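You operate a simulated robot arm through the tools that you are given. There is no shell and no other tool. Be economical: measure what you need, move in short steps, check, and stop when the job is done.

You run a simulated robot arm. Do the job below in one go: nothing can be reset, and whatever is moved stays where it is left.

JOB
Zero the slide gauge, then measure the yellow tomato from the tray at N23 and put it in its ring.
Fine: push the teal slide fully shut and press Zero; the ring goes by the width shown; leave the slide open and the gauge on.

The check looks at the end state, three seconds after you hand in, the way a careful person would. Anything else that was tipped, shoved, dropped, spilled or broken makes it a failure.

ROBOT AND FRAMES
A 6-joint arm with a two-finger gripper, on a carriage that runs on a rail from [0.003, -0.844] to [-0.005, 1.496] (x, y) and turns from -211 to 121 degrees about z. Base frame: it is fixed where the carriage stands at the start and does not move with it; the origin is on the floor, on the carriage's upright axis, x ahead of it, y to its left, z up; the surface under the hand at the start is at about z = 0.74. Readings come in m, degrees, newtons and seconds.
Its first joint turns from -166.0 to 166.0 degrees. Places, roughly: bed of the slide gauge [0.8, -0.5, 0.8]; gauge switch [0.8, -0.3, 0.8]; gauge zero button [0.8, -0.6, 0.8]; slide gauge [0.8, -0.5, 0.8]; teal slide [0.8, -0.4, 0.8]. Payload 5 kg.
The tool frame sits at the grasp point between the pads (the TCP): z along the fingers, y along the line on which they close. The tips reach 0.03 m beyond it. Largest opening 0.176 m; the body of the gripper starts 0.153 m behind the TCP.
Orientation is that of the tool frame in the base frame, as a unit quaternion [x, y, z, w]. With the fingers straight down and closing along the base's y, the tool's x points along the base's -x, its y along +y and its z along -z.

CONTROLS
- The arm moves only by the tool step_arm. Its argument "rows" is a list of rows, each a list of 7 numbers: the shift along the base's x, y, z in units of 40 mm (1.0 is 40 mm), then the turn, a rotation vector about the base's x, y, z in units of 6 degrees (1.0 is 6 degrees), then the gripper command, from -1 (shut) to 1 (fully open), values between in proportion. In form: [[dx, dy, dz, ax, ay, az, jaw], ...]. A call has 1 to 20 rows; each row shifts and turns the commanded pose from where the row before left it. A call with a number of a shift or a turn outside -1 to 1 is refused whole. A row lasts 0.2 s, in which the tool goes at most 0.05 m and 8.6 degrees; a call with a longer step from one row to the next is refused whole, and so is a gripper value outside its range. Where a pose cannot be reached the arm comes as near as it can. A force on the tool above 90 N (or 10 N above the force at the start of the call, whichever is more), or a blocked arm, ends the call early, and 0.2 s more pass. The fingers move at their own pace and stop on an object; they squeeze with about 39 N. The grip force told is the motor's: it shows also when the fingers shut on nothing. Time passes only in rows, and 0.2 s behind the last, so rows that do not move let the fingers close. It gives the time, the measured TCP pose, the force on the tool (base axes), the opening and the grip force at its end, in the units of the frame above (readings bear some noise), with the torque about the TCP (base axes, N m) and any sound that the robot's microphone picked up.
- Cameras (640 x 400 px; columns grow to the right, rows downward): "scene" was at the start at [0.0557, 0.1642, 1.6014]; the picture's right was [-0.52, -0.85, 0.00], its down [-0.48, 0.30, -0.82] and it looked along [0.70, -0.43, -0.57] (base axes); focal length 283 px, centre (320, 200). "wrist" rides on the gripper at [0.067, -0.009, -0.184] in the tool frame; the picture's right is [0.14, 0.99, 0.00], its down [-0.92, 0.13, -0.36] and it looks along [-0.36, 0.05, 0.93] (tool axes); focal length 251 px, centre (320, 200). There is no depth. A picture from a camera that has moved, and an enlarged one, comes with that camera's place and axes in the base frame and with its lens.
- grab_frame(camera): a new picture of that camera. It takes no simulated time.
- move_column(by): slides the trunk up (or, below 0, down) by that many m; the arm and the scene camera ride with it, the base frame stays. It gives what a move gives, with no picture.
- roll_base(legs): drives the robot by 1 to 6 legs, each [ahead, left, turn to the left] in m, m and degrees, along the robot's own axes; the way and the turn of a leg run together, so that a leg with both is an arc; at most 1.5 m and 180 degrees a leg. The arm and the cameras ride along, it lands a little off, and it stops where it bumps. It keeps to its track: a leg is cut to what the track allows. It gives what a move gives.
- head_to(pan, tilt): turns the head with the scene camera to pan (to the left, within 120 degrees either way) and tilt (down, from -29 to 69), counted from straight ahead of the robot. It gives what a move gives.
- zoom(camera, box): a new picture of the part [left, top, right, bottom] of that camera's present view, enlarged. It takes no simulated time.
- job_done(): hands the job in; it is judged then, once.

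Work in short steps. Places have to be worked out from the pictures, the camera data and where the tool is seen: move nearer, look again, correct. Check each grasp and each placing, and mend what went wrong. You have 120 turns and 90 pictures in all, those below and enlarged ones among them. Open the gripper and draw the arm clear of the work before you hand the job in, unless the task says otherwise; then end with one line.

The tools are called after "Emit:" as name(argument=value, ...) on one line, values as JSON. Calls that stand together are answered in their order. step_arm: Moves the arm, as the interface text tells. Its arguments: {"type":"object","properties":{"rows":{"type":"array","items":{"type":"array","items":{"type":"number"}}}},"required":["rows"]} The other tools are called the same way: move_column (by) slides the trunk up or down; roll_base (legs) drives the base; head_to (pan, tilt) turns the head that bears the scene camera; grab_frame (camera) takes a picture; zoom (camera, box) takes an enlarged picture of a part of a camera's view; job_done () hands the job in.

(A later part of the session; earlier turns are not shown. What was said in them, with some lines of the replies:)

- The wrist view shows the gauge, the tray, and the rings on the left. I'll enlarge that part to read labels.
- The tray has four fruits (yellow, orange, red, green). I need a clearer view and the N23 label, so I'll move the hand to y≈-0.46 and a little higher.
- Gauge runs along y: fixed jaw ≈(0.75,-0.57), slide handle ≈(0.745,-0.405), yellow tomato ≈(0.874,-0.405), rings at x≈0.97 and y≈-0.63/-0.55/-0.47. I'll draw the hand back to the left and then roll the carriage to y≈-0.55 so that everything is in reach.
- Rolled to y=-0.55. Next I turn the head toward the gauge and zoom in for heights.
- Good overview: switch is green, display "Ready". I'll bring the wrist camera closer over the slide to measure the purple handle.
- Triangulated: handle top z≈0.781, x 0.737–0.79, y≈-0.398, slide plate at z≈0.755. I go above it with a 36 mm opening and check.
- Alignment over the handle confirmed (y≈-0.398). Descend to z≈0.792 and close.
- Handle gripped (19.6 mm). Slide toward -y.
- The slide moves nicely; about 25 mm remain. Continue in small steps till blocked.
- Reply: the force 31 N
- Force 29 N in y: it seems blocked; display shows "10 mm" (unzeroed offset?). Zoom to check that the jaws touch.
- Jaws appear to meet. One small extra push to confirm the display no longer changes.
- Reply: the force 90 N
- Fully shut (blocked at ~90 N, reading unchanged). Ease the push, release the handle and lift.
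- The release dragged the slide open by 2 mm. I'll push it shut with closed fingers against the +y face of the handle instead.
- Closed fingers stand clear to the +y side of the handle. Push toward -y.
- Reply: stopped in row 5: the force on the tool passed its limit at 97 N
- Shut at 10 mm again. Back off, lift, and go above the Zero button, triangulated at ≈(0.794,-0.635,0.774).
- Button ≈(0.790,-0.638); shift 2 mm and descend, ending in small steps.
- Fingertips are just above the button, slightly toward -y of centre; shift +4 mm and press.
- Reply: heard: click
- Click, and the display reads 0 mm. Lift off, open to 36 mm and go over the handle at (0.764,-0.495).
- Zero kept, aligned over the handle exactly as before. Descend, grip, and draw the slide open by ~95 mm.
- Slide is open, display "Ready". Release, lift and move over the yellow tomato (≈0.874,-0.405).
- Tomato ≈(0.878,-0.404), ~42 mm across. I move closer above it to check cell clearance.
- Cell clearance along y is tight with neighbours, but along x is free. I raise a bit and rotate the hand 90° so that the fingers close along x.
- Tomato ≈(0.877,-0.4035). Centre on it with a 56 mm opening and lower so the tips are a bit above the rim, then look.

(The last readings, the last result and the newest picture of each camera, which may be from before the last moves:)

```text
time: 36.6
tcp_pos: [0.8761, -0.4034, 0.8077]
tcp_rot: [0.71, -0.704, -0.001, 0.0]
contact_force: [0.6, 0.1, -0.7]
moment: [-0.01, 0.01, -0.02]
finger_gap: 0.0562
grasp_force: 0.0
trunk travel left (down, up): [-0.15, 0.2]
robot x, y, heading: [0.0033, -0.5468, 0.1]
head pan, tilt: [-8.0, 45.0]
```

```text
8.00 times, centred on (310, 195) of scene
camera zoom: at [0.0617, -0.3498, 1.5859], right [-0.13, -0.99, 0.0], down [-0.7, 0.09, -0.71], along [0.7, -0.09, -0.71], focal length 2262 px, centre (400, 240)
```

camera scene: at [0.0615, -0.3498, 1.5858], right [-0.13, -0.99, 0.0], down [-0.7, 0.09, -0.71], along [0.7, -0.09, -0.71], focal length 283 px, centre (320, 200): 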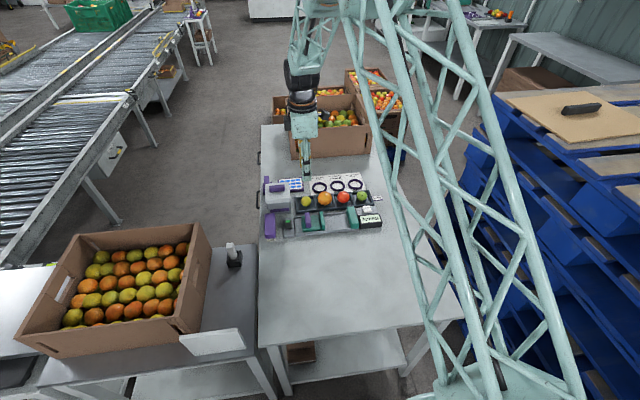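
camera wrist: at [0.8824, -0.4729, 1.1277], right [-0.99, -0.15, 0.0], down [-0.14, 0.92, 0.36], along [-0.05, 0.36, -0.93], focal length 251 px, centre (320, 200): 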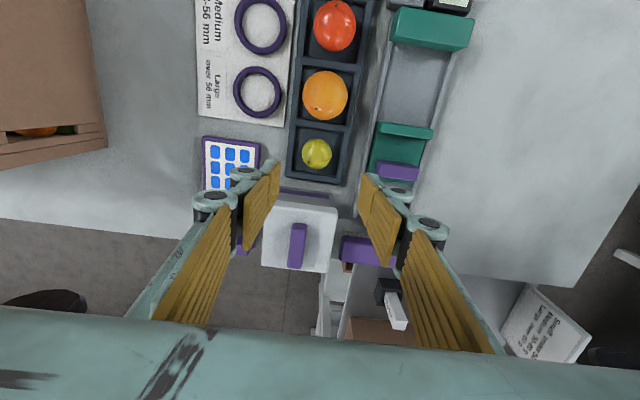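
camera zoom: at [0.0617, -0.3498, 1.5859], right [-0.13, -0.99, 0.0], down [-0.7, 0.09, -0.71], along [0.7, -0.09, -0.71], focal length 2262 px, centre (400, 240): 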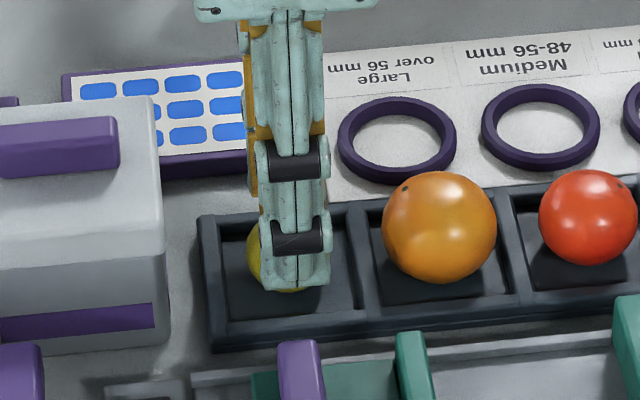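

Well centred. Narrow to ~49 mm and lower another ~11 mm, watching the force.

Emit:
step_arm(rows=[[0, 0.04, 0, 0, 0, 0, -0.45], [0, 0, -0.1, 0, 0, 0, -0.45], [0, 0, -0.1, 0, 0, 0, -0.45], [0, 0, -0.08, 0, 0, 0, -0.45], [0, 0, 0, 0, 0, 0, -0.45]])

Emit:
zoom(camera="scene", box=[270, 170, 350, 220])

```text
time: 37.8
tcp_pos: [0.8773, -0.4019, 0.7954]
tcp_rot: [0.71, -0.704, -0.002, 0.0]
contact_force: [-0.3, 1.2, 0.8]
moment: [0.03, 0.0, 0.0]
finger_gap: 0.0484
grasp_force: 0.2
trunk travel left (down, up): [-0.15, 0.2]
robot x, y, heading: [0.0076, -0.5484, 0.3]
head pan, tilt: [-8.0, 45.0]
```

```text
8.00 times, centred on (310, 195) of scene
camera zoom: at [0.0616, -0.3498, 1.5858], right [-0.13, -0.99, 0.0], down [-0.7, 0.09, -0.71], along [0.7, -0.09, -0.71], focal length 2262 px, centre (400, 240)
```

zoom: 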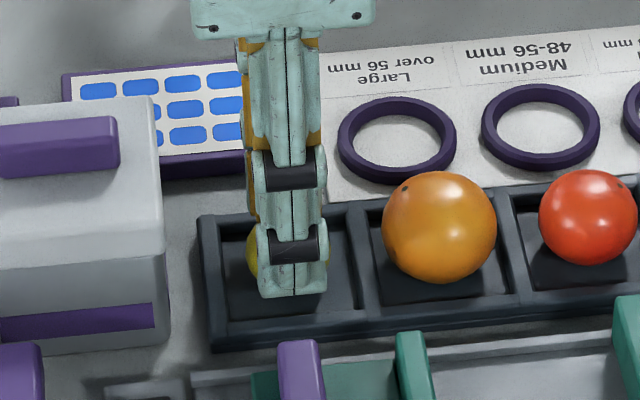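

No contact yet; lower 6 mm more and close gently.

Emit:
step_arm(rows=[[0, 0, -0.08, 0, 0, 0, -0.45], [0, 0, -0.07, 0, 0, 0, -0.45], [0, 0, 0, 0, 0, 0, -0.45]])

```text
time: 38.6
tcp_pos: [0.8761, -0.402, 0.7913]
tcp_rot: [0.71, -0.704, -0.001, 0.0]
contact_force: [0.2, 0.1, 0.0]
moment: [0.0, 0.0, -0.01]
finger_gap: 0.0485
grasp_force: 0.1
trunk travel left (down, up): [-0.15, 0.2]
robot x, y, heading: [0.0018, -0.5505, 0.4]
head pan, tilt: [-8.0, 45.0]
```

Tips now at ≈0.761, free of contact. Close onto the tomato.

Emit:
step_arm(rows=[[0, 0, 0, 0, 0, 0, -0.56], [0, 0, 0, 0, 0, 0, -0.56], [0, 0, 0, 0, 0, 0, -0.56]])

```text
time: 39.4
tcp_pos: [0.8749, -0.4015, 0.7902]
tcp_rot: [0.71, -0.704, -0.001, 0.0]
contact_force: [-0.6, 0.2, 0.2]
moment: [-0.01, -0.01, -0.04]
finger_gap: 0.0426
grasp_force: 15.5
trunk travel left (down, up): [-0.15, 0.2]
robot x, y, heading: [0.0022, -0.5475, 0.2]
head pan, tilt: [-8.0, 45.0]
```

Held at 42.6 mm with 15 N. Lift and check.

Emit:
step_arm(rows=[[0, 0, 0, 0, 0, 0, -0.6], [0, 0, 0.3, 0, 0, 0, -0.6], [0, 0, 0.6, 0, 0, 0, -0.6], [0, 0, 0.8, 0, 0, 0, -0.6], [0, 0, 0.6, 0, 0, 0, -0.6], [0, 0, 0, 0, 0, 0, -0.6]])

Emit:
grab_frame(camera="wrist")

Emit:
zoom(camera="scene", box=[250, 150, 410, 250])

```text
time: 40.8
tcp_pos: [0.8762, -0.4015, 0.8838]
tcp_rot: [0.71, -0.704, -0.001, 0.0]
contact_force: [-0.3, -0.1, 0.5]
moment: [-0.03, -0.08, 0.0]
finger_gap: 0.0424
grasp_force: 16.4
trunk travel left (down, up): [-0.15, 0.2]
robot x, y, heading: [0.0028, -0.5488, 0.2]
head pan, tilt: [-8.0, 45.0]
```

```text
49 pictures are left
camera wrist: at [0.8858, -0.4695, 1.0682], right [-0.99, -0.15, 0.0], down [-0.14, 0.92, 0.36], along [-0.05, 0.36, -0.93], focal length 251 px, centre (320, 200)
```

wrist: 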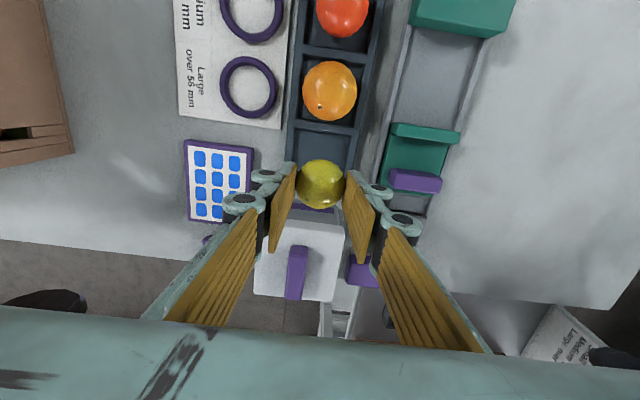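

```text
4.00 times, centred on (330, 200) of scene
camera zoom: at [0.0609, -0.3499, 1.5858], right [-0.13, -0.99, 0.0], down [-0.7, 0.09, -0.71], along [0.7, -0.09, -0.71], focal length 1131 px, centre (280, 200)
```

zoom: 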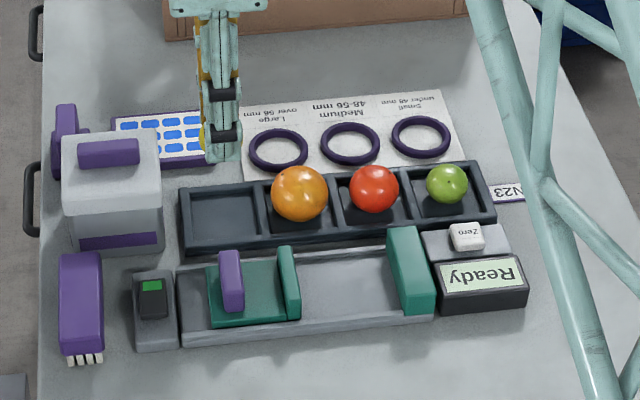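

Firmly held, neighbours undisturbed. Carry it over the bed near the fixed jaw at (0.765,-0.532).

Emit:
step_arm(rows=[[-0.555, -0.65, 0, 0, 0, 0, -0.6], [-0.555, -0.65, 0, 0, 0, 0, -0.6], [-0.555, -0.65, 0, 0, 0, 0, -0.6], [-0.555, -0.65, 0, 0, 0, 0, -0.6], [-0.555, -0.65, 0, 0, 0, 0, -0.6], [0, 0, -0.6, 0, 0, 0, -0.6], [0, 0, 0, 0, 0, 0, -0.6]])

Emit:
zoom(camera="wrist", box=[200, 80, 440, 230])

Emit:
zoom(camera="scene", box=[290, 185, 386, 245])

```text
time: 42.4
tcp_pos: [0.7656, -0.5324, 0.8557]
tcp_rot: [0.71, -0.704, 0.0, 0.0]
contact_force: [1.0, 0.0, -2.1]
moment: [-0.02, 0.1, -0.01]
finger_gap: 0.0424
grasp_force: 16.1
trunk travel left (down, up): [-0.15, 0.2]
robot x, y, heading: [0.0044, -0.5452, 0.5]
head pan, tilt: [-8.0, 45.0]
```

```text
2.67 times, centred on (320, 155) of wrist
camera zoom: at [0.776, -0.5996, 1.041], right [-0.99, -0.15, 0.0], down [-0.14, 0.92, 0.36], along [-0.05, 0.36, -0.93], focal length 670 px, centre (320, 320)
```

zoom: 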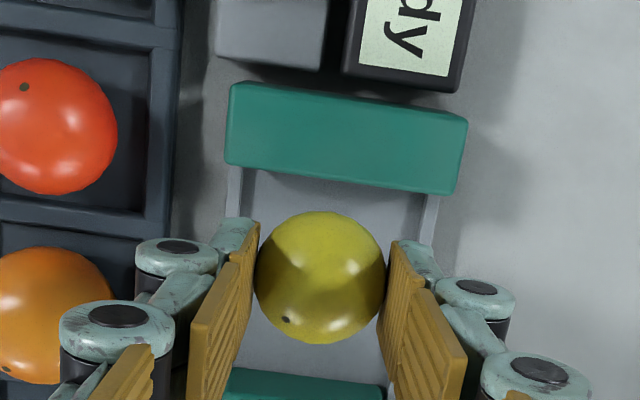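

```text
6.67 times, centred on (338, 215) of scene
camera zoom: at [0.0623, -0.3498, 1.5857], right [-0.13, -0.99, 0.0], down [-0.7, 0.09, -0.71], along [0.7, -0.09, -0.71], focal length 1885 px, centre (200, 100)
```

zoom: 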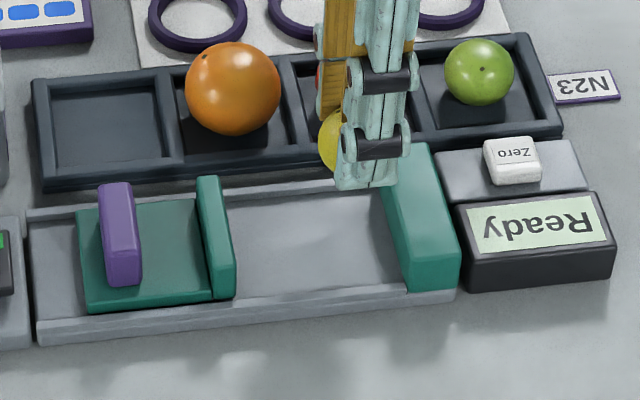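

Fixed-jaw face at y≈-0.559, tomato edge ≈-0.554: good clearance, x centred. Lower to the bed.

Emit:
step_arm(rows=[[0, 0, -0.9, 0, 0, 0, -0.6], [0, 0, -0.3, 0, 0, 0, -0.6], [0, 0, -0.08, 0, 0, 0, -0.6], [0, 0, -0.06, 0, 0, 0, -0.6]])

Emit:
zoom(camera="scene", box=[290, 185, 386, 245])

```text
time: 43.4
tcp_pos: [0.765, -0.5319, 0.8055]
tcp_rot: [0.71, -0.704, -0.002, 0.0]
contact_force: [-0.5, 0.2, 0.1]
moment: [0.01, -0.04, 0.01]
finger_gap: 0.0422
grasp_force: 16.2
trunk travel left (down, up): [-0.15, 0.2]
robot x, y, heading: [0.0014, -0.5503, 0.2]
head pan, tilt: [-8.0, 45.0]
```

```text
6.67 times, centred on (338, 215) of scene
camera zoom: at [0.0612, -0.3498, 1.5859], right [-0.13, -0.99, 0.0], down [-0.7, 0.09, -0.71], along [0.7, -0.09, -0.71], focal length 1885 px, centre (200, 100)
```

zoom: 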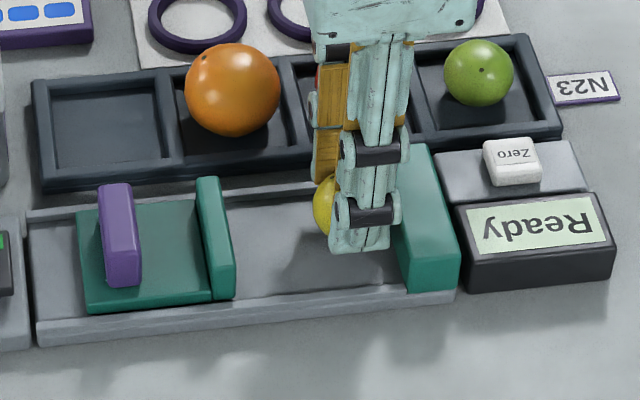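

Still above the bed with no contact; keep lowering in 2–3 mm steps.

Emit:
step_arm(rows=[[0, 0, -0.07, 0, 0, 0, -0.6], [0, 0, -0.06, 0, 0, 0, -0.6], [0, 0, -0.05, 0, 0, 0, -0.6], [0, 0, 0, 0, 0, 0, -0.6]])

```text
time: 44.4
tcp_pos: [0.7656, -0.5316, 0.7982]
tcp_rot: [0.71, -0.704, -0.001, 0.0]
contact_force: [-0.3, 0.8, -1.2]
moment: [0.0, 0.01, 0.02]
finger_gap: 0.042
grasp_force: 16.0
trunk travel left (down, up): [-0.15, 0.2]
robot x, y, heading: [0.0008, -0.5477, 0.3]
head pan, tilt: [-8.0, 45.0]
```

Emit:
step_arm(rows=[[0, 0, -0.05, 0, 0, 0, -0.6], [0, 0, -0.05, 0, 0, 0, -0.6], [0, 0, 0, 0, 0, 0, -0.6]])

Emit:
zoom(camera="scene", box=[320, 195, 384, 235])

```text
time: 45.2
tcp_pos: [0.767, -0.5324, 0.7956]
tcp_rot: [0.71, -0.704, -0.001, -0.001]
contact_force: [-0.6, -0.6, 14.4]
moment: [-0.03, 0.03, 0.08]
finger_gap: 0.0423
grasp_force: 15.9
trunk travel left (down, up): [-0.15, 0.2]
robot x, y, heading: [0.0067, -0.5492, 0.4]
head pan, tilt: [-8.0, 45.0]
```

```text
10.00 times, centred on (352, 215) of scene
camera zoom: at [0.0608, -0.3499, 1.586], right [-0.13, -0.99, 0.0], down [-0.7, 0.09, -0.71], along [0.7, -0.09, -0.71], focal length 2827 px, centre (0, 50)
```

zoom: 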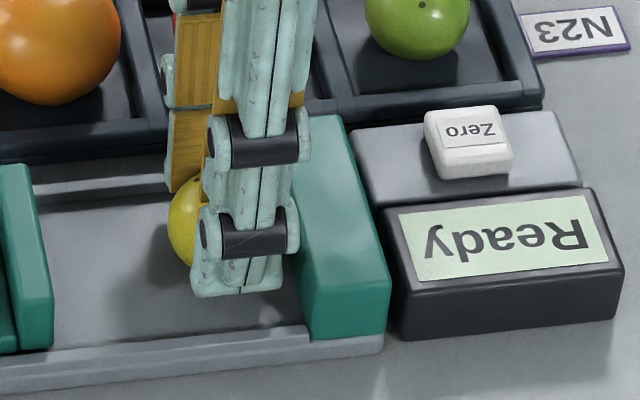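

Tomato rests on the bed (14 N). Ease 1 mm, open gradually and lift straight up.

Emit:
step_arm(rows=[[0, 0, 0.03, 0, 0, 0, -0.55], [0, 0, 0, 0, 0, 0, -0.5], [0, 0, 0, 0, 0, 0, -0.45], [0, 0, 0, 0, 0, 0, -0.4], [0, 0, 0, 0, 0, 0, -0.4], [0, 0, 0.3, 0, 0, 0, -0.4], [0, 0, 0.6, 0, 0, 0, -0.4], [0, 0, 1, 0, 0, 0, -0.4], [0, 0, 0.7, 0, 0, 0, -0.4], [0, 0, 0, 0, 0, 0, -0.4]])

Emit:
grab_frame(camera="wrist")

Emit:
zoom(camera="scene", box=[290, 185, 386, 245])

```text
time: 47.4
tcp_pos: [0.7663, -0.5317, 0.8972]
tcp_rot: [0.711, -0.703, -0.001, 0.0]
contact_force: [0.4, -0.4, 0.6]
moment: [-0.03, -0.07, 0.02]
finger_gap: 0.0531
grasp_force: 0.0
trunk travel left (down, up): [-0.15, 0.2]
robot x, y, heading: [-0.0009, -0.5476, 0.2]
head pan, tilt: [-8.0, 45.0]
```

```text
43 pictures are left
camera wrist: at [0.7755, -0.5991, 1.0829], right [-0.99, -0.15, 0.0], down [-0.14, 0.92, 0.36], along [-0.05, 0.36, -0.93], focal length 251 px, centre (320, 200)
```

wrist: 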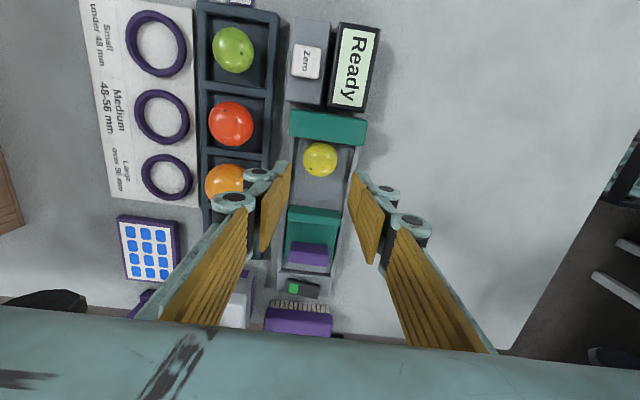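

```text
6.67 times, centred on (338, 215) of scene
camera zoom: at [0.0607, -0.3498, 1.5858], right [-0.13, -0.99, 0.0], down [-0.7, 0.09, -0.71], along [0.7, -0.09, -0.71], focal length 1885 px, centre (200, 100)
```

zoom: 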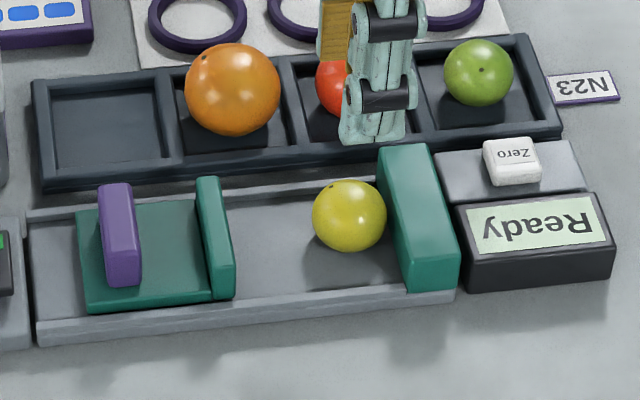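

Tomato sits steadily between the jaws. Turn the hand back by 90° and go above the slide handle at y≈-0.398.

Emit:
step_arm(rows=[[0, 0, 0, 0, 0, -1, -0.6], [0, 0.4, 0, 0, 0, -1, -0.6], [0, 0.4, 0, 0, 0, -1, -0.6], [0, 0.4, 0, 0, 0, -1, -0.6], [0, 0.4, 0, 0, 0, -1, -0.6], [0, 0.4, 0, 0, 0, -1, -0.6], [0, 0.4, 0, 0, 0, -1, -0.6], [0, 0.4, 0, 0, 0, -1, -0.6], [0, 0.4, 0, 0, 0, -1, -0.6], [0, 0.13, 0, 0, 0, -1, -0.6], [0, 0, 0, 0, 0, -1, -0.6], [0, 0, 0, 0, 0, -1, -0.6], [0, 0, 0, 0, 0, -1, -0.6], [0, 0, 0, 0, 0, -1, -0.6], [0, 0, 0, 0, 0, -1, -0.6], [0, 0, -0.7, 0, 0, 0, -0.6], [0, 0, 0, 0, 0, 0, -0.6]])

Emit:
grab_frame(camera="wrist")

```text
time: 51.0
tcp_pos: [0.7656, -0.3996, 0.8705]
tcp_rot: [-0.004, 1.0, 0.001, 0.001]
contact_force: [1.3, 0.4, -0.3]
moment: [-0.02, 0.11, -0.01]
finger_gap: 0.0351
grasp_force: 0.1
trunk travel left (down, up): [-0.15, 0.2]
robot x, y, heading: [-0.0017, -0.5488, 0.3]
head pan, tilt: [-8.0, 45.0]
```

```text
41 pictures are left
camera wrist: at [0.6993, -0.4092, 1.0541], right [-0.15, 0.99, 0.0], down [0.92, 0.14, 0.36], along [0.36, 0.05, -0.93], focal length 251 px, centre (320, 200)
```

wrist: 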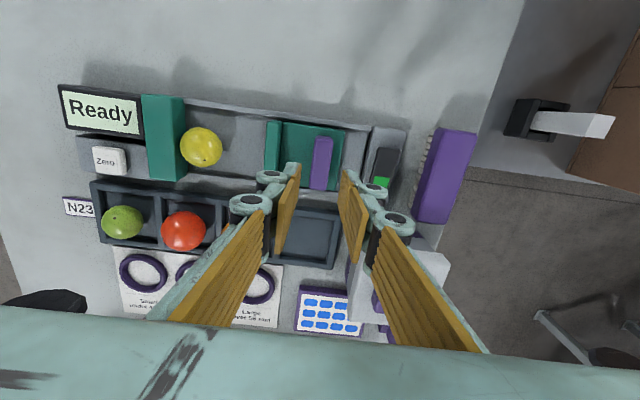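

Aligned. Descend, grip and slide toward -y by ~40 mm.

Emit:
step_arm(rows=[[0, 0, -0.65, 0, 0, 0, -0.6], [0, 0, -0.65, 0, 0, 0, -0.6], [0, 0, -0.6, 0, 0, 0, -0.6], [0, 0, 0, 0, 0, 0, -1], [0, 0, 0, 0, 0, 0, -1], [0, -0.3, 0, 0, 0, 0, -1], [0, -0.4, 0, 0, 0, 0, -1], [0, -0.3, 0, 0, 0, 0, -1], [0, 0, 0, 0, 0, 0, -1]])

Emit:
zoom(camera="scene", box=[290, 185, 386, 245])

```text
time: 53.0
tcp_pos: [0.7646, -0.4387, 0.7926]
tcp_rot: [-0.004, 1.0, 0.0, 0.0]
contact_force: [-6.2, -2.9, -23.1]
moment: [-0.07, 0.39, -0.53]
finger_gap: 0.0193
grasp_force: 44.5
trunk travel left (down, up): [-0.15, 0.2]
robot x, y, heading: [0.001, -0.5488, 0.1]
head pan, tilt: [-8.0, 45.0]
```

```text
6.67 times, centred on (338, 215) of scene
camera zoom: at [0.0624, -0.3498, 1.5857], right [-0.13, -0.99, 0.0], down [-0.7, 0.09, -0.71], along [0.7, -0.09, -0.71], focal length 1885 px, centre (200, 100)
```

zoom: 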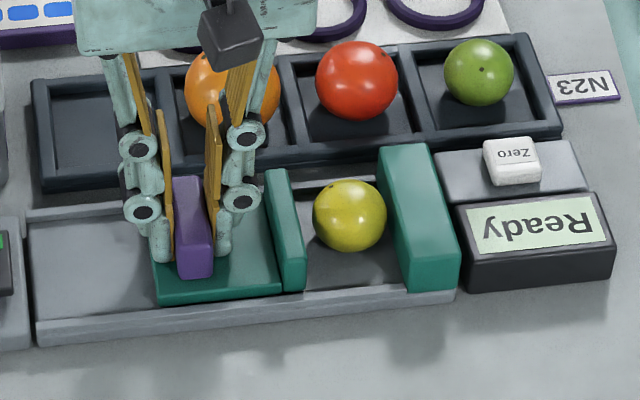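

About 10 mm remain. Continue in 2 mm steps.

Emit:
step_arm(rows=[[0, -0.06, 0, 0, 0, 0, -1], [0, -0.06, 0, 0, 0, 0, -1], [0, -0.06, 0, 0, 0, 0, -1], [0, -0.06, 0, 0, 0, 0, -1], [0, 0, 0, 0, 0, 0, -1]])

Emit:
zoom(camera="scene", box=[290, 185, 386, 245])

```text
time: 54.2
tcp_pos: [0.7648, -0.4472, 0.7949]
tcp_rot: [-0.004, 1.0, 0.001, -0.001]
contact_force: [-13.8, 0.2, -39.2]
moment: [0.04, 0.41, -0.54]
finger_gap: 0.0195
grasp_force: 45.2
trunk travel left (down, up): [-0.15, 0.2]
robot x, y, heading: [-0.0011, -0.5469, 0.5]
head pan, tilt: [-8.0, 45.0]
```

```text
6.67 times, centred on (338, 215) of scene
camera zoom: at [0.0628, -0.3496, 1.5856], right [-0.13, -0.99, 0.0], down [-0.7, 0.09, -0.71], along [0.7, -0.09, -0.71], focal length 1885 px, centre (200, 100)
```

zoom: 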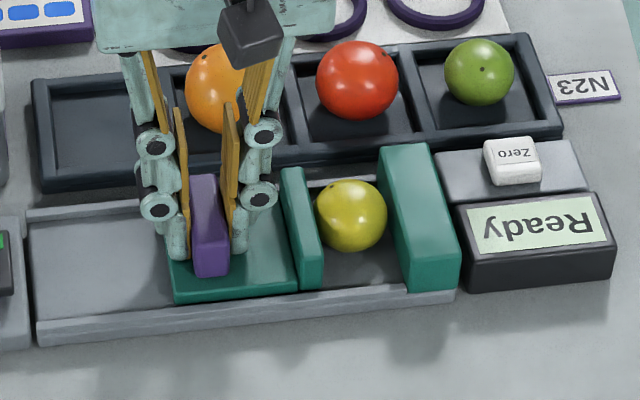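

Slide jaw is about to touch the tomato; vertical strain -39 N, so I also ease down 1.5 mm while continuing.

Emit:
step_arm(rows=[[0, 0, -0.04, 0, 0, 0, -1], [0, -0.05, 0, 0, 0, 0, -1], [0, -0.05, 0, 0, 0, 0, -1], [0, -0.05, 0, 0, 0, 0, -1], [0, 0, 0, 0, 0, 0, -1]])

Emit:
zoom(camera="scene", box=[290, 185, 386, 245])

```text
time: 55.4
tcp_pos: [0.7648, -0.4512, 0.7935]
tcp_rot: [-0.005, 1.0, 0.0, 0.001]
contact_force: [-22.5, 24.5, -12.8]
moment: [0.73, 0.87, -0.67]
finger_gap: 0.0196
grasp_force: 45.4
trunk travel left (down, up): [-0.15, 0.2]
robot x, y, heading: [-0.0012, -0.5499, 0.2]
head pan, tilt: [-8.0, 45.0]
```

```text
6.67 times, centred on (338, 215) of scene
camera zoom: at [0.061, -0.3485, 1.5857], right [-0.13, -0.99, 0.0], down [-0.7, 0.09, -0.71], along [0.7, -0.09, -0.71], focal length 1885 px, centre (200, 100)
```

zoom: 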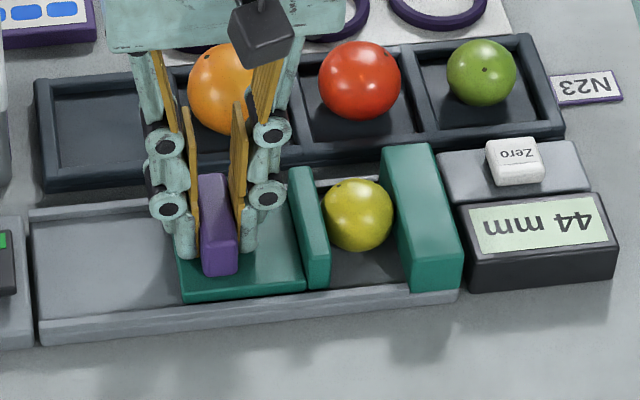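

Reading 44 mm (slide travel agrees: 43 mm) → Small ring (under 48 mm). Draw the slide open again.

Emit:
step_arm(rows=[[0, 0.2, 0, 0, 0, 0, -1], [0, 0.3, 0, 0, 0, 0, -1], [0, 0.4, 0, 0, 0, 0, -1], [0, 0.3, 0, 0, 0, 0, -1], [0, 0.15, 0, 0, 0, 0, -1], [0, 0, 0, 0, 0, 0, -0.6], [0, 0, 0, 0, 0, 0, -0.6], [0, 0, 0.6, 0, 0, 0, -0.6], [0, 0, 1, 0, 0, 0, -0.6], [0, 0, 0.9, 0, 0, 0, -0.6], [0, 0, 0, 0, 0, 0, -0.6]])

Emit:
zoom(camera="scene", box=[270, 165, 398, 245])

```text
time: 57.8
tcp_pos: [0.7647, -0.3993, 0.8946]
tcp_rot: [-0.004, 1.0, 0.001, 0.001]
contact_force: [-1.2, 1.0, 1.1]
moment: [0.02, -0.13, 0.01]
finger_gap: 0.0351
grasp_force: 0.1
trunk travel left (down, up): [-0.15, 0.2]
robot x, y, heading: [0.002, -0.5509, 0.3]
head pan, tilt: [-8.0, 45.0]
```

```text
5.00 times, centred on (334, 205) of scene
camera zoom: at [0.0606, -0.3499, 1.5858], right [-0.13, -0.99, 0.0], down [-0.7, 0.09, -0.71], along [0.7, -0.09, -0.71], focal length 1414 px, centre (250, 175)
```

zoom: 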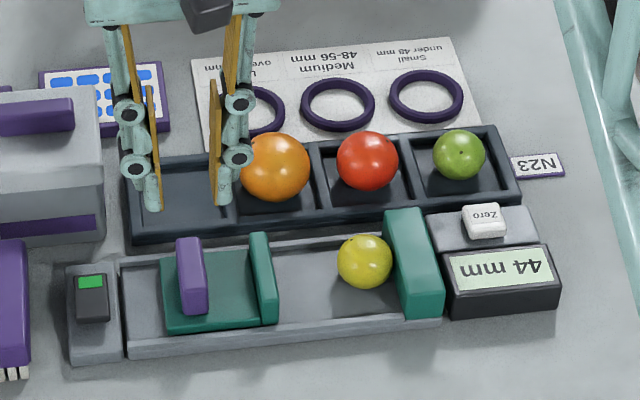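

Slide is open, display holds 44 mm. Rotate the hand by 90° again and move above the tomato (now ≈(0.766,-0.538)).

Emit:
step_arm(rows=[[0, 0, 0.2, 0, 0, 1, -0.4], [0, -0.4, 0, 0, 0, 1, -0.4], [0, -0.4, 0, 0, 0, 1, -0.4], [0, -0.4, 0, 0, 0, 1, -0.4], [0, -0.4, 0, 0, 0, 1, -0.4], [0, -0.4, 0, 0, 0, 1, -0.4], [0, -0.4, 0, 0, 0, 1, -0.4], [0, -0.4, 0, 0, 0, 1, -0.4], [0, -0.4, 0, 0, 0, 1, -0.4], [0, -0.25, 0, 0, 0, 1, -0.4], [0, 0, 0, 0, 0, 1, -0.4], [0, 0, 0, 0, 0, 1, -0.4], [0, 0, 0, 0, 0, 1, -0.4], [0, 0, 0, 0, 0, 1, -0.4], [0, 0, 0, 0, 0, 1, -0.4], [0, 0, 0, 0, 0, 0, -0.3], [0, 0, 0, 0, 0, 0, -0.3]])

Emit:
zoom(camera="wrist", box=[200, 80, 440, 230])

```text
time: 61.4
tcp_pos: [0.7644, -0.5387, 0.9007]
tcp_rot: [0.71, -0.704, -0.001, 0.0]
contact_force: [0.1, 0.3, 0.5]
moment: [0.02, -0.02, 0.0]
finger_gap: 0.0615
grasp_force: 0.1
trunk travel left (down, up): [-0.15, 0.2]
robot x, y, heading: [0.0027, -0.5473, 0.3]
head pan, tilt: [-8.0, 45.0]
```

```text
2.67 times, centred on (320, 155) of wrist
camera zoom: at [0.7756, -0.6055, 1.0856], right [-0.99, -0.15, 0.0], down [-0.14, 0.92, 0.36], along [-0.05, 0.36, -0.93], focal length 670 px, centre (320, 320)
```

zoom: 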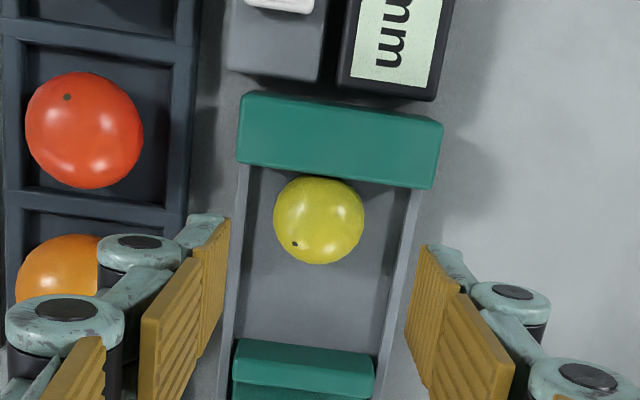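

Tomato ≈(0.767,-0.535). Correct, narrow to 53 mm, and lower to z≈0.797.

Emit:
step_arm(rows=[[0.06, 0.09, -0.5, 0, 0, 0, -0.4], [0, 0, -0.8, 0, 0, 0, -0.4], [0, 0, -0.8, 0, 0, 0, -0.4], [0, 0, -0.35, 0, 0, 0, -0.4], [0, 0, -0.12, 0, 0, 0, -0.4], [0, 0, 0, 0, 0, 0, -0.4]])

Emit:
zoom(camera="scene", box=[290, 185, 386, 245])

```text
time: 62.8
tcp_pos: [0.7674, -0.5343, 0.7981]
tcp_rot: [0.71, -0.704, -0.002, 0.0]
contact_force: [-0.2, 0.8, 0.1]
moment: [0.0, -0.03, -0.01]
finger_gap: 0.0527
grasp_force: 0.0
trunk travel left (down, up): [-0.15, 0.2]
robot x, y, heading: [0.0001, -0.55, 0.5]
head pan, tilt: [-8.0, 45.0]
```

```text
6.67 times, centred on (338, 215) of scene
camera zoom: at [0.0615, -0.3498, 1.5859], right [-0.13, -0.99, 0.0], down [-0.7, 0.09, -0.71], along [0.7, -0.09, -0.71], focal length 1885 px, centre (200, 100)
```

zoom: 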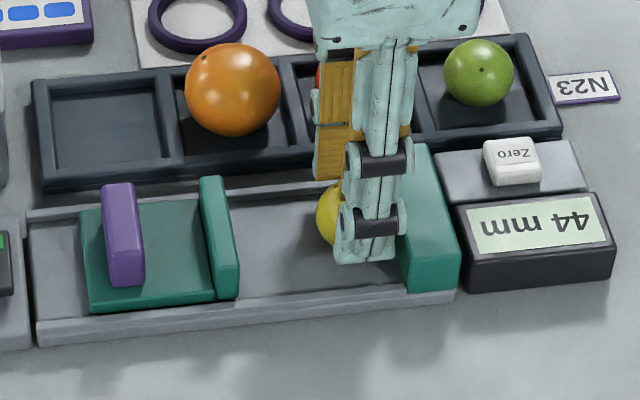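

Alignment OK. Lower 2 mm more and close.

Emit:
step_arm(rows=[[0, 0.04, -0.06, 0, 0, 0, -0.4], [0, 0, 0, 0, 0, 0, -0.6], [0, 0, 0, 0, 0, 0, -0.6], [0, 0, 0, 0, 0, 0, -0.6], [0, 0, 0.2, 0, 0, 0, -0.6], [0, 0.05, 0.6, 0, 0, 0, -0.6], [0, 0, 1, 0, 0, 0, -0.6], [0, 0, 1, 0, 0, 0, -0.6], [0, 0, 0.3, 0, 0, 0, -0.6], [0, 0, 0, 0, 0, 0, -0.6]])

Emit:
grab_frame(camera="wrist")

```text
time: 65.0
tcp_pos: [0.7676, -0.5311, 0.9211]
tcp_rot: [0.71, -0.704, -0.002, 0.0]
contact_force: [0.0, 0.2, -0.5]
moment: [0.01, -0.02, 0.04]
finger_gap: 0.0421
grasp_force: 16.1
trunk travel left (down, up): [-0.15, 0.2]
robot x, y, heading: [0.0012, -0.5503, 0.2]
head pan, tilt: [-8.0, 45.0]
```

```text
34 pictures are left
camera wrist: at [0.7778, -0.5984, 1.1047], right [-0.99, -0.15, 0.0], down [-0.14, 0.92, 0.36], along [-0.05, 0.36, -0.93], focal length 251 px, centre (320, 200)
```

wrist: 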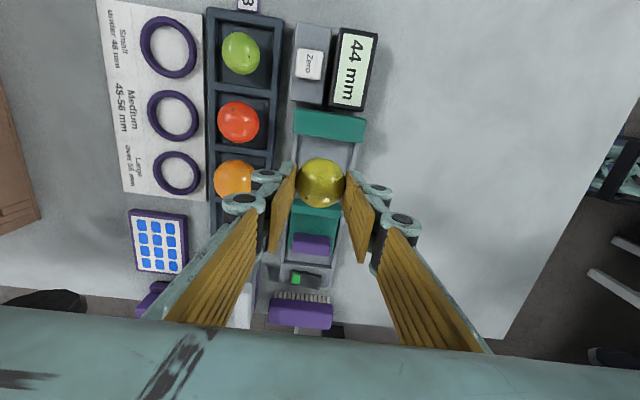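

Tomato held again. Small ring is at ≈(0.972,-0.632). Carry the tomato there at height.

Emit:
step_arm(rows=[[0.852, -0.42, 0, 0, 0, 0, -0.6], [0.852, -0.42, 0, 0, 0, 0, -0.6], [0.852, -0.42, 0, 0, 0, 0, -0.6], [0.852, -0.42, 0, 0, 0, 0, -0.6], [0.852, -0.42, 0, 0, 0, 0, -0.6], [0.85, -0.42, 0, 0, 0, 0, -0.6], [0, 0, 0, 0, 0, 0, -0.6], [0, 0, 0, 0, 0, 0, -0.6]])

Emit:
grab_frame(camera="wrist")

Emit:
zoom(camera="scene", box=[290, 130, 418, 210])

```text
time: 66.8
tcp_pos: [0.9728, -0.6318, 0.9215]
tcp_rot: [0.71, -0.704, -0.001, -0.001]
contact_force: [-0.2, 0.5, 1.0]
moment: [0.04, 0.0, 0.01]
finger_gap: 0.0422
grasp_force: 16.0
trunk travel left (down, up): [-0.15, 0.2]
robot x, y, heading: [0.0003, -0.5497, -0.1]
head pan, tilt: [-8.0, 45.0]
```

```text
33 pictures are left
camera wrist: at [0.9826, -0.6988, 1.105], right [-0.99, -0.15, 0.0], down [-0.14, 0.92, 0.36], along [-0.05, 0.36, -0.93], focal length 251 px, centre (320, 200)
```

wrist: 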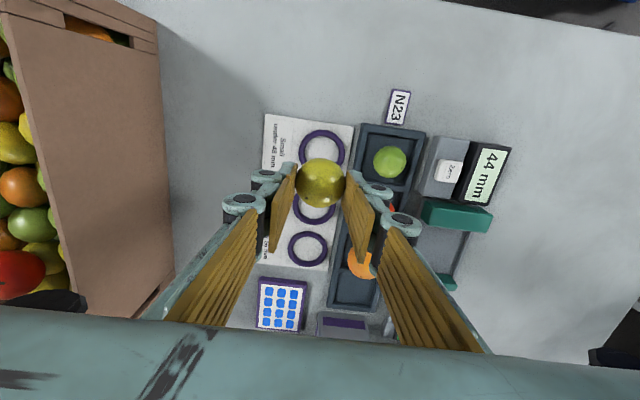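

```text
5.00 times, centred on (354, 170) of scene
camera zoom: at [0.0614, -0.3498, 1.5859], right [-0.13, -0.99, 0.0], down [-0.7, 0.09, -0.71], along [0.7, -0.09, -0.71], focal length 1414 px, centre (150, 350)
```

zoom: 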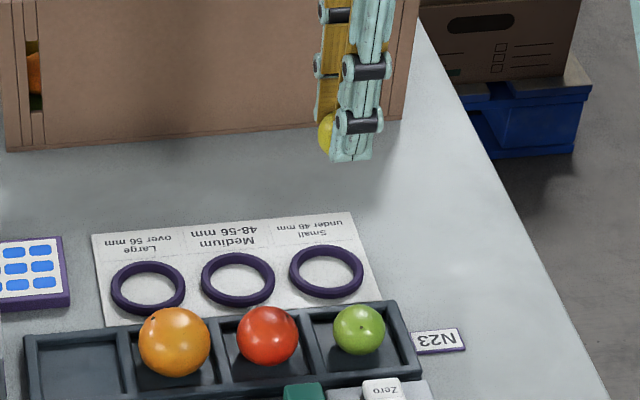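

Tomato centre ≈(0.973,-0.634), ring ≈(0.971,-0.634). Lower to 0.83 and re-check.

Emit:
step_arm(rows=[[-0.04, 0, -0.9, 0, 0, 0, -0.6], [0, 0, -0.9, 0, 0, 0, -0.6], [0, 0, -0.45, 0, 0, 0, -0.6], [0, 0, 0, 0, 0, 0, -0.6]])

Emit:
zoom(camera="wrist", box=[200, 80, 440, 230])

Emit:
zoom(camera="scene", box=[310, 150, 406, 210])

```text
time: 67.8
tcp_pos: [0.9717, -0.6307, 0.8286]
tcp_rot: [0.711, -0.704, -0.002, 0.001]
contact_force: [0.4, 0.2, -0.5]
moment: [-0.02, 0.04, 0.03]
finger_gap: 0.0421
grasp_force: 15.7
trunk travel left (down, up): [-0.15, 0.2]
robot x, y, heading: [0.0002, -0.5477, 0.3]
head pan, tilt: [-8.0, 45.0]
```

```text
2.67 times, centred on (320, 155) of wrist
camera zoom: at [0.9813, -0.6982, 1.0132], right [-0.99, -0.15, 0.0], down [-0.14, 0.92, 0.36], along [-0.05, 0.36, -0.93], focal length 670 px, centre (320, 320)
```

zoom: 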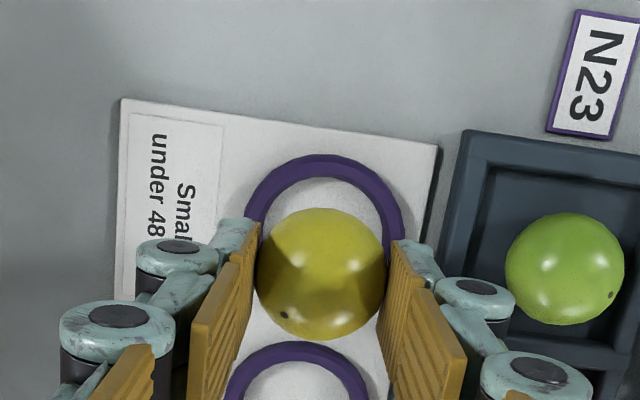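

```text
6.67 times, centred on (358, 180) of scene
camera zoom: at [0.0619, -0.3498, 1.5859], right [-0.13, -0.99, 0.0], down [-0.7, 0.09, -0.71], along [0.7, -0.09, -0.71], focal length 1885 px, centre (67, 333)
```

zoom: 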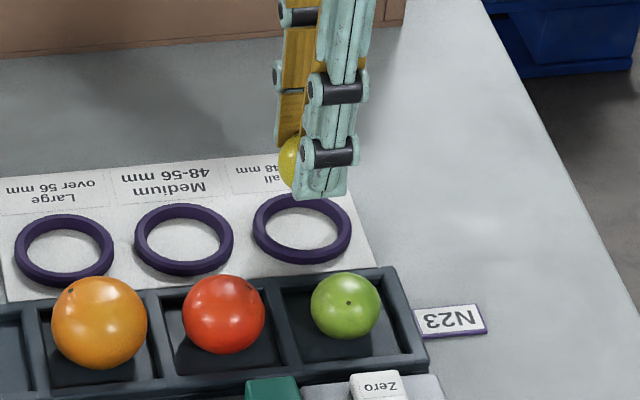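

Ring centre ≈(0.971,-0.633), tomato above it within 2 mm; it fits inside the ring (inner ≈54 mm). Lower onto the card with force watch.

Emit:
step_arm(rows=[[-0.04, 0, -0.6, 0, 0, 0, -0.6], [0, 0, -0.2, 0, 0, 0, -0.6], [0, 0, -0.06, 0, 0, 0, -0.6], [0, 0, -0.06, 0, 0, 0, -0.6], [0, 0, 0, 0, 0, 0, -0.6]])

Emit:
zoom(camera="scene", box=[310, 150, 406, 210])

```text
time: 69.0
tcp_pos: [0.9693, -0.631, 0.793]
tcp_rot: [0.71, -0.704, -0.001, 0.0]
contact_force: [0.2, 0.8, -1.0]
moment: [-0.01, -0.01, 0.01]
finger_gap: 0.0424
grasp_force: 15.9
trunk travel left (down, up): [-0.15, 0.2]
robot x, y, heading: [-0.0019, -0.5504, 0.3]
head pan, tilt: [-8.0, 45.0]
```

```text
6.67 times, centred on (358, 180) of scene
camera zoom: at [0.0616, -0.3498, 1.5858], right [-0.13, -0.99, 0.0], down [-0.7, 0.09, -0.71], along [0.7, -0.09, -0.71], focal length 1885 px, centre (67, 333)
```

zoom: 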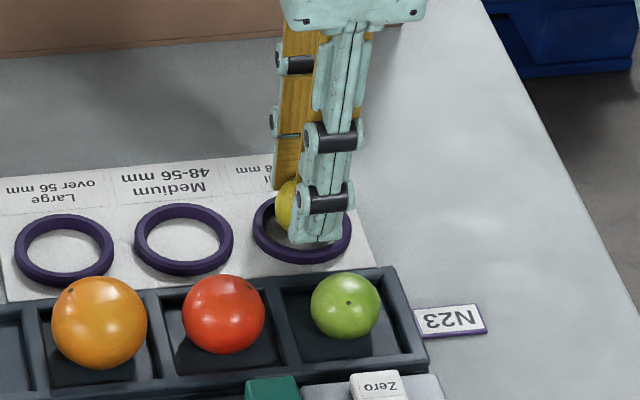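

Nearly there, no contact yet. Shift +1.5 mm in y and lower in 2 mm steps.

Emit:
step_arm(rows=[[0, 0.04, -0.04, 0, 0, 0, -0.6], [0, 0, -0.04, 0, 0, 0, -0.6], [0, 0, -0.04, 0, 0, 0, -0.6], [0, 0, 0, 0, 0, 0, -0.6]])

```text
time: 70.0
tcp_pos: [0.9693, -0.6303, 0.7879]
tcp_rot: [0.71, -0.704, -0.001, 0.0]
contact_force: [-0.3, 0.6, 0.4]
moment: [0.0, 0.01, 0.02]
finger_gap: 0.0423
grasp_force: 16.3
trunk travel left (down, up): [-0.15, 0.2]
robot x, y, heading: [0.0006, -0.5482, 0.3]
head pan, tilt: [-8.0, 45.0]
```

Emit:
step_arm(rows=[[0, 0, -0.04, 0, 0, 0, -0.6], [0, 0, -0.04, 0, 0, 0, -0.6], [0, 0, 0, 0, 0, 0, -0.6]])

Emit:
zoom(camera="scene", box=[326, 160, 390, 200])

```text
time: 70.8
tcp_pos: [0.9693, -0.6302, 0.7861]
tcp_rot: [0.71, -0.704, -0.001, 0.0]
contact_force: [-4.1, 0.2, 16.1]
moment: [-0.03, 0.2, 0.02]
finger_gap: 0.0425
grasp_force: 15.9
trunk travel left (down, up): [-0.15, 0.2]
robot x, y, heading: [0.0004, -0.5511, 0.3]
head pan, tilt: [-8.0, 45.0]
```

```text
10.00 times, centred on (358, 180) of scene
camera zoom: at [0.0605, -0.3497, 1.586], right [-0.13, -0.99, 0.0], down [-0.7, 0.09, -0.71], along [0.7, -0.09, -0.71], focal length 2827 px, centre (-60, 400)
```

zoom: 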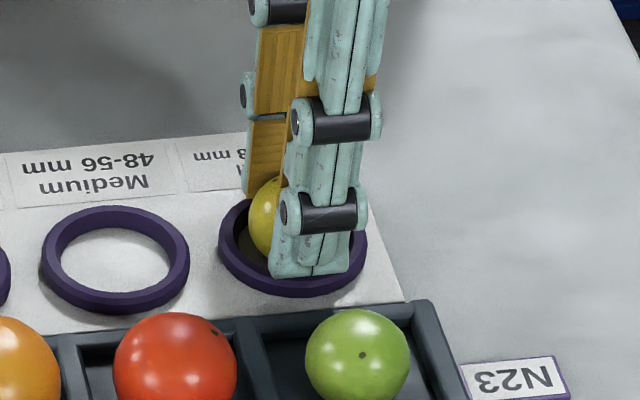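

16 N contact: tomato is on the card within the ring. Ease up 1 mm, open slowly, then lift straight.

Emit:
step_arm(rows=[[0, 0, 0.03, 0, 0, 0, -0.57], [0, 0, 0, 0, 0, 0, -0.53], [0, 0, 0, 0, 0, 0, -0.49], [0, 0, 0, 0, 0, 0, -0.45], [0, 0, 0, 0, 0, 0, -0.42], [0, 0, 0, 0, 0, 0, -0.42], [0, 0, 0.3, 0, 0, 0, -0.42], [0, 0, 0.6, 0, 0, 0, -0.42], [0, 0, 1, 0, 0, 0, -0.42], [0, 0, 1, 0, 0, 0, -0.42], [0, 0, 0, 0, 0, 0, -0.42]])

Emit:
zoom(camera="scene", box=[310, 150, 406, 210])

Emit:
grab_frame(camera="wrist")

```text
time: 73.2
tcp_pos: [0.968, -0.63, 0.9045]
tcp_rot: [0.71, -0.704, -0.001, -0.001]
contact_force: [-0.4, -0.3, 0.8]
moment: [0.01, -0.11, 0.01]
finger_gap: 0.0507
grasp_force: 0.1
trunk travel left (down, up): [-0.15, 0.2]
robot x, y, heading: [0.0027, -0.55, 0.4]
head pan, tilt: [-8.0, 45.0]
```

```text
6.67 times, centred on (358, 180) of scene
camera zoom: at [0.0606, -0.3498, 1.5858], right [-0.13, -0.99, 0.0], down [-0.7, 0.09, -0.71], along [0.7, -0.09, -0.71], focal length 1885 px, centre (67, 333)
```

zoom: 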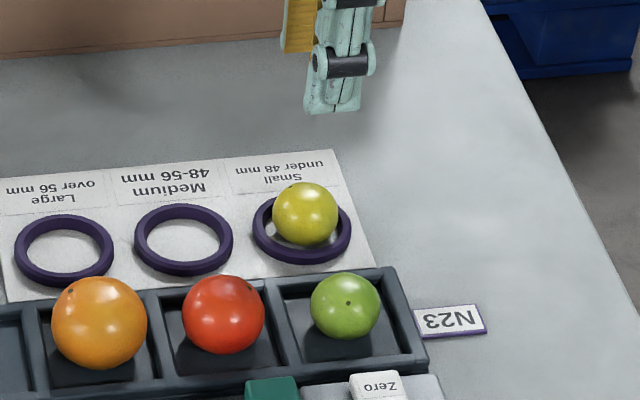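

```text
26 pictures are left
camera wrist: at [0.9781, -0.6973, 1.0885], right [-0.99, -0.15, 0.0], down [-0.14, 0.92, 0.36], along [-0.05, 0.36, -0.93], focal length 251 px, centre (320, 200)
```

wrist: 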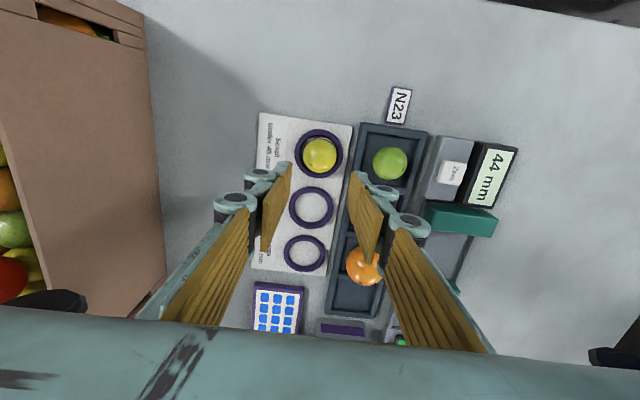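

Tomato rests inside the Small ring. Raise, draw the arm back and open the gripper.

Emit:
step_arm(rows=[[0, 0, 1, 0, 0, 0, -0.4], [0, 0, 1, 0, 0, 0, -0.4], [-0.5, 0, 1, 0, 0, 0, -0.4], [-1, 0, 0.5, 0, 0, 0, 0], [-1, 0, 0, 0, 0, 0, 1], [-1, 0, 0, 0, 0, 0, 1], [-1, 0, 0, 0, 0, 0, 1], [-1, 0, 0, 0, 0, 0, 1], [-1, 0, 0, 0, 0, 0, 1], [-1, 0, 0, 0, 0, 0, 1], [0, 0, 0, 0, 0, 0, 1], [0, 0, 0, 0, 0, 0, 1]])

Emit:
grab_frame(camera="scene")

Emit:
zoom(camera="scene", box=[240, 150, 400, 250])

```text
time: 75.8
tcp_pos: [0.6696, -0.6309, 1.0419]
tcp_rot: [0.711, -0.703, -0.001, 0.0]
contact_force: [0.2, 0.0, 0.1]
moment: [0.03, 0.04, -0.02]
finger_gap: 0.176
grasp_force: 0.1
trunk travel left (down, up): [-0.15, 0.2]
robot x, y, heading: [0.0017, -0.5507, 0.3]
head pan, tilt: [-8.0, 45.0]
```

```text
25 pictures are left
camera scene: at [0.0618, -0.3499, 1.5858], right [-0.13, -0.99, 0.0], down [-0.7, 0.09, -0.71], along [0.7, -0.09, -0.71], focal length 283 px, centre (320, 200)
```

scene: 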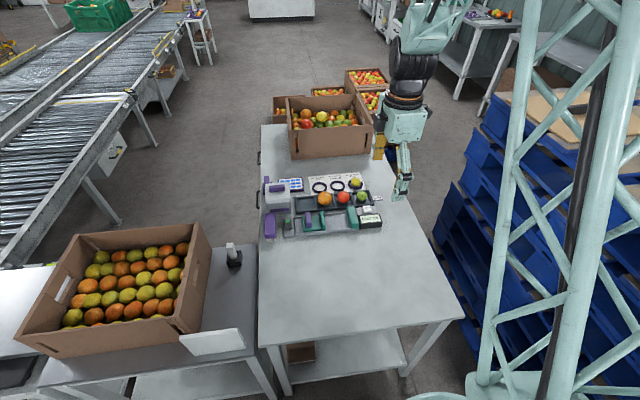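

```text
4.00 times, centred on (320, 200) of scene
camera zoom: at [0.0618, -0.3499, 1.5858], right [-0.13, -0.99, 0.0], down [-0.7, 0.09, -0.71], along [0.7, -0.09, -0.71], focal length 1131 px, centre (320, 200)
```

zoom: 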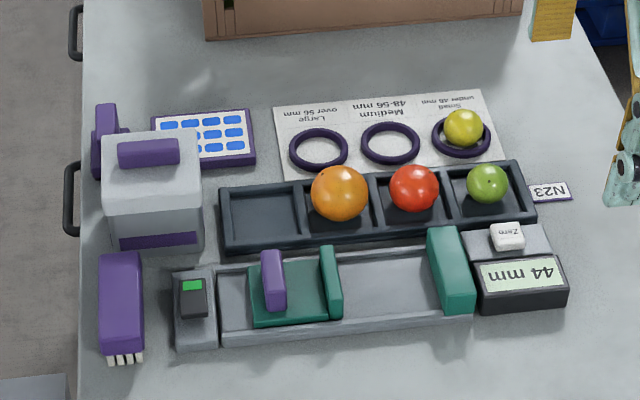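

Everything is as asked: the tomato is in the Small ring, the slide is open, the gauge is on at 44 mm, other items are undisturbed, and the arm is clear. Handing in.

Emit:
job_done()

```text
The job is handed in.
```

I zeroed the gauge, and the yellow tomato from N23 measured 44 mm, so it is in the Small ring (under 48 mm); the slide is open and the gauge is on.
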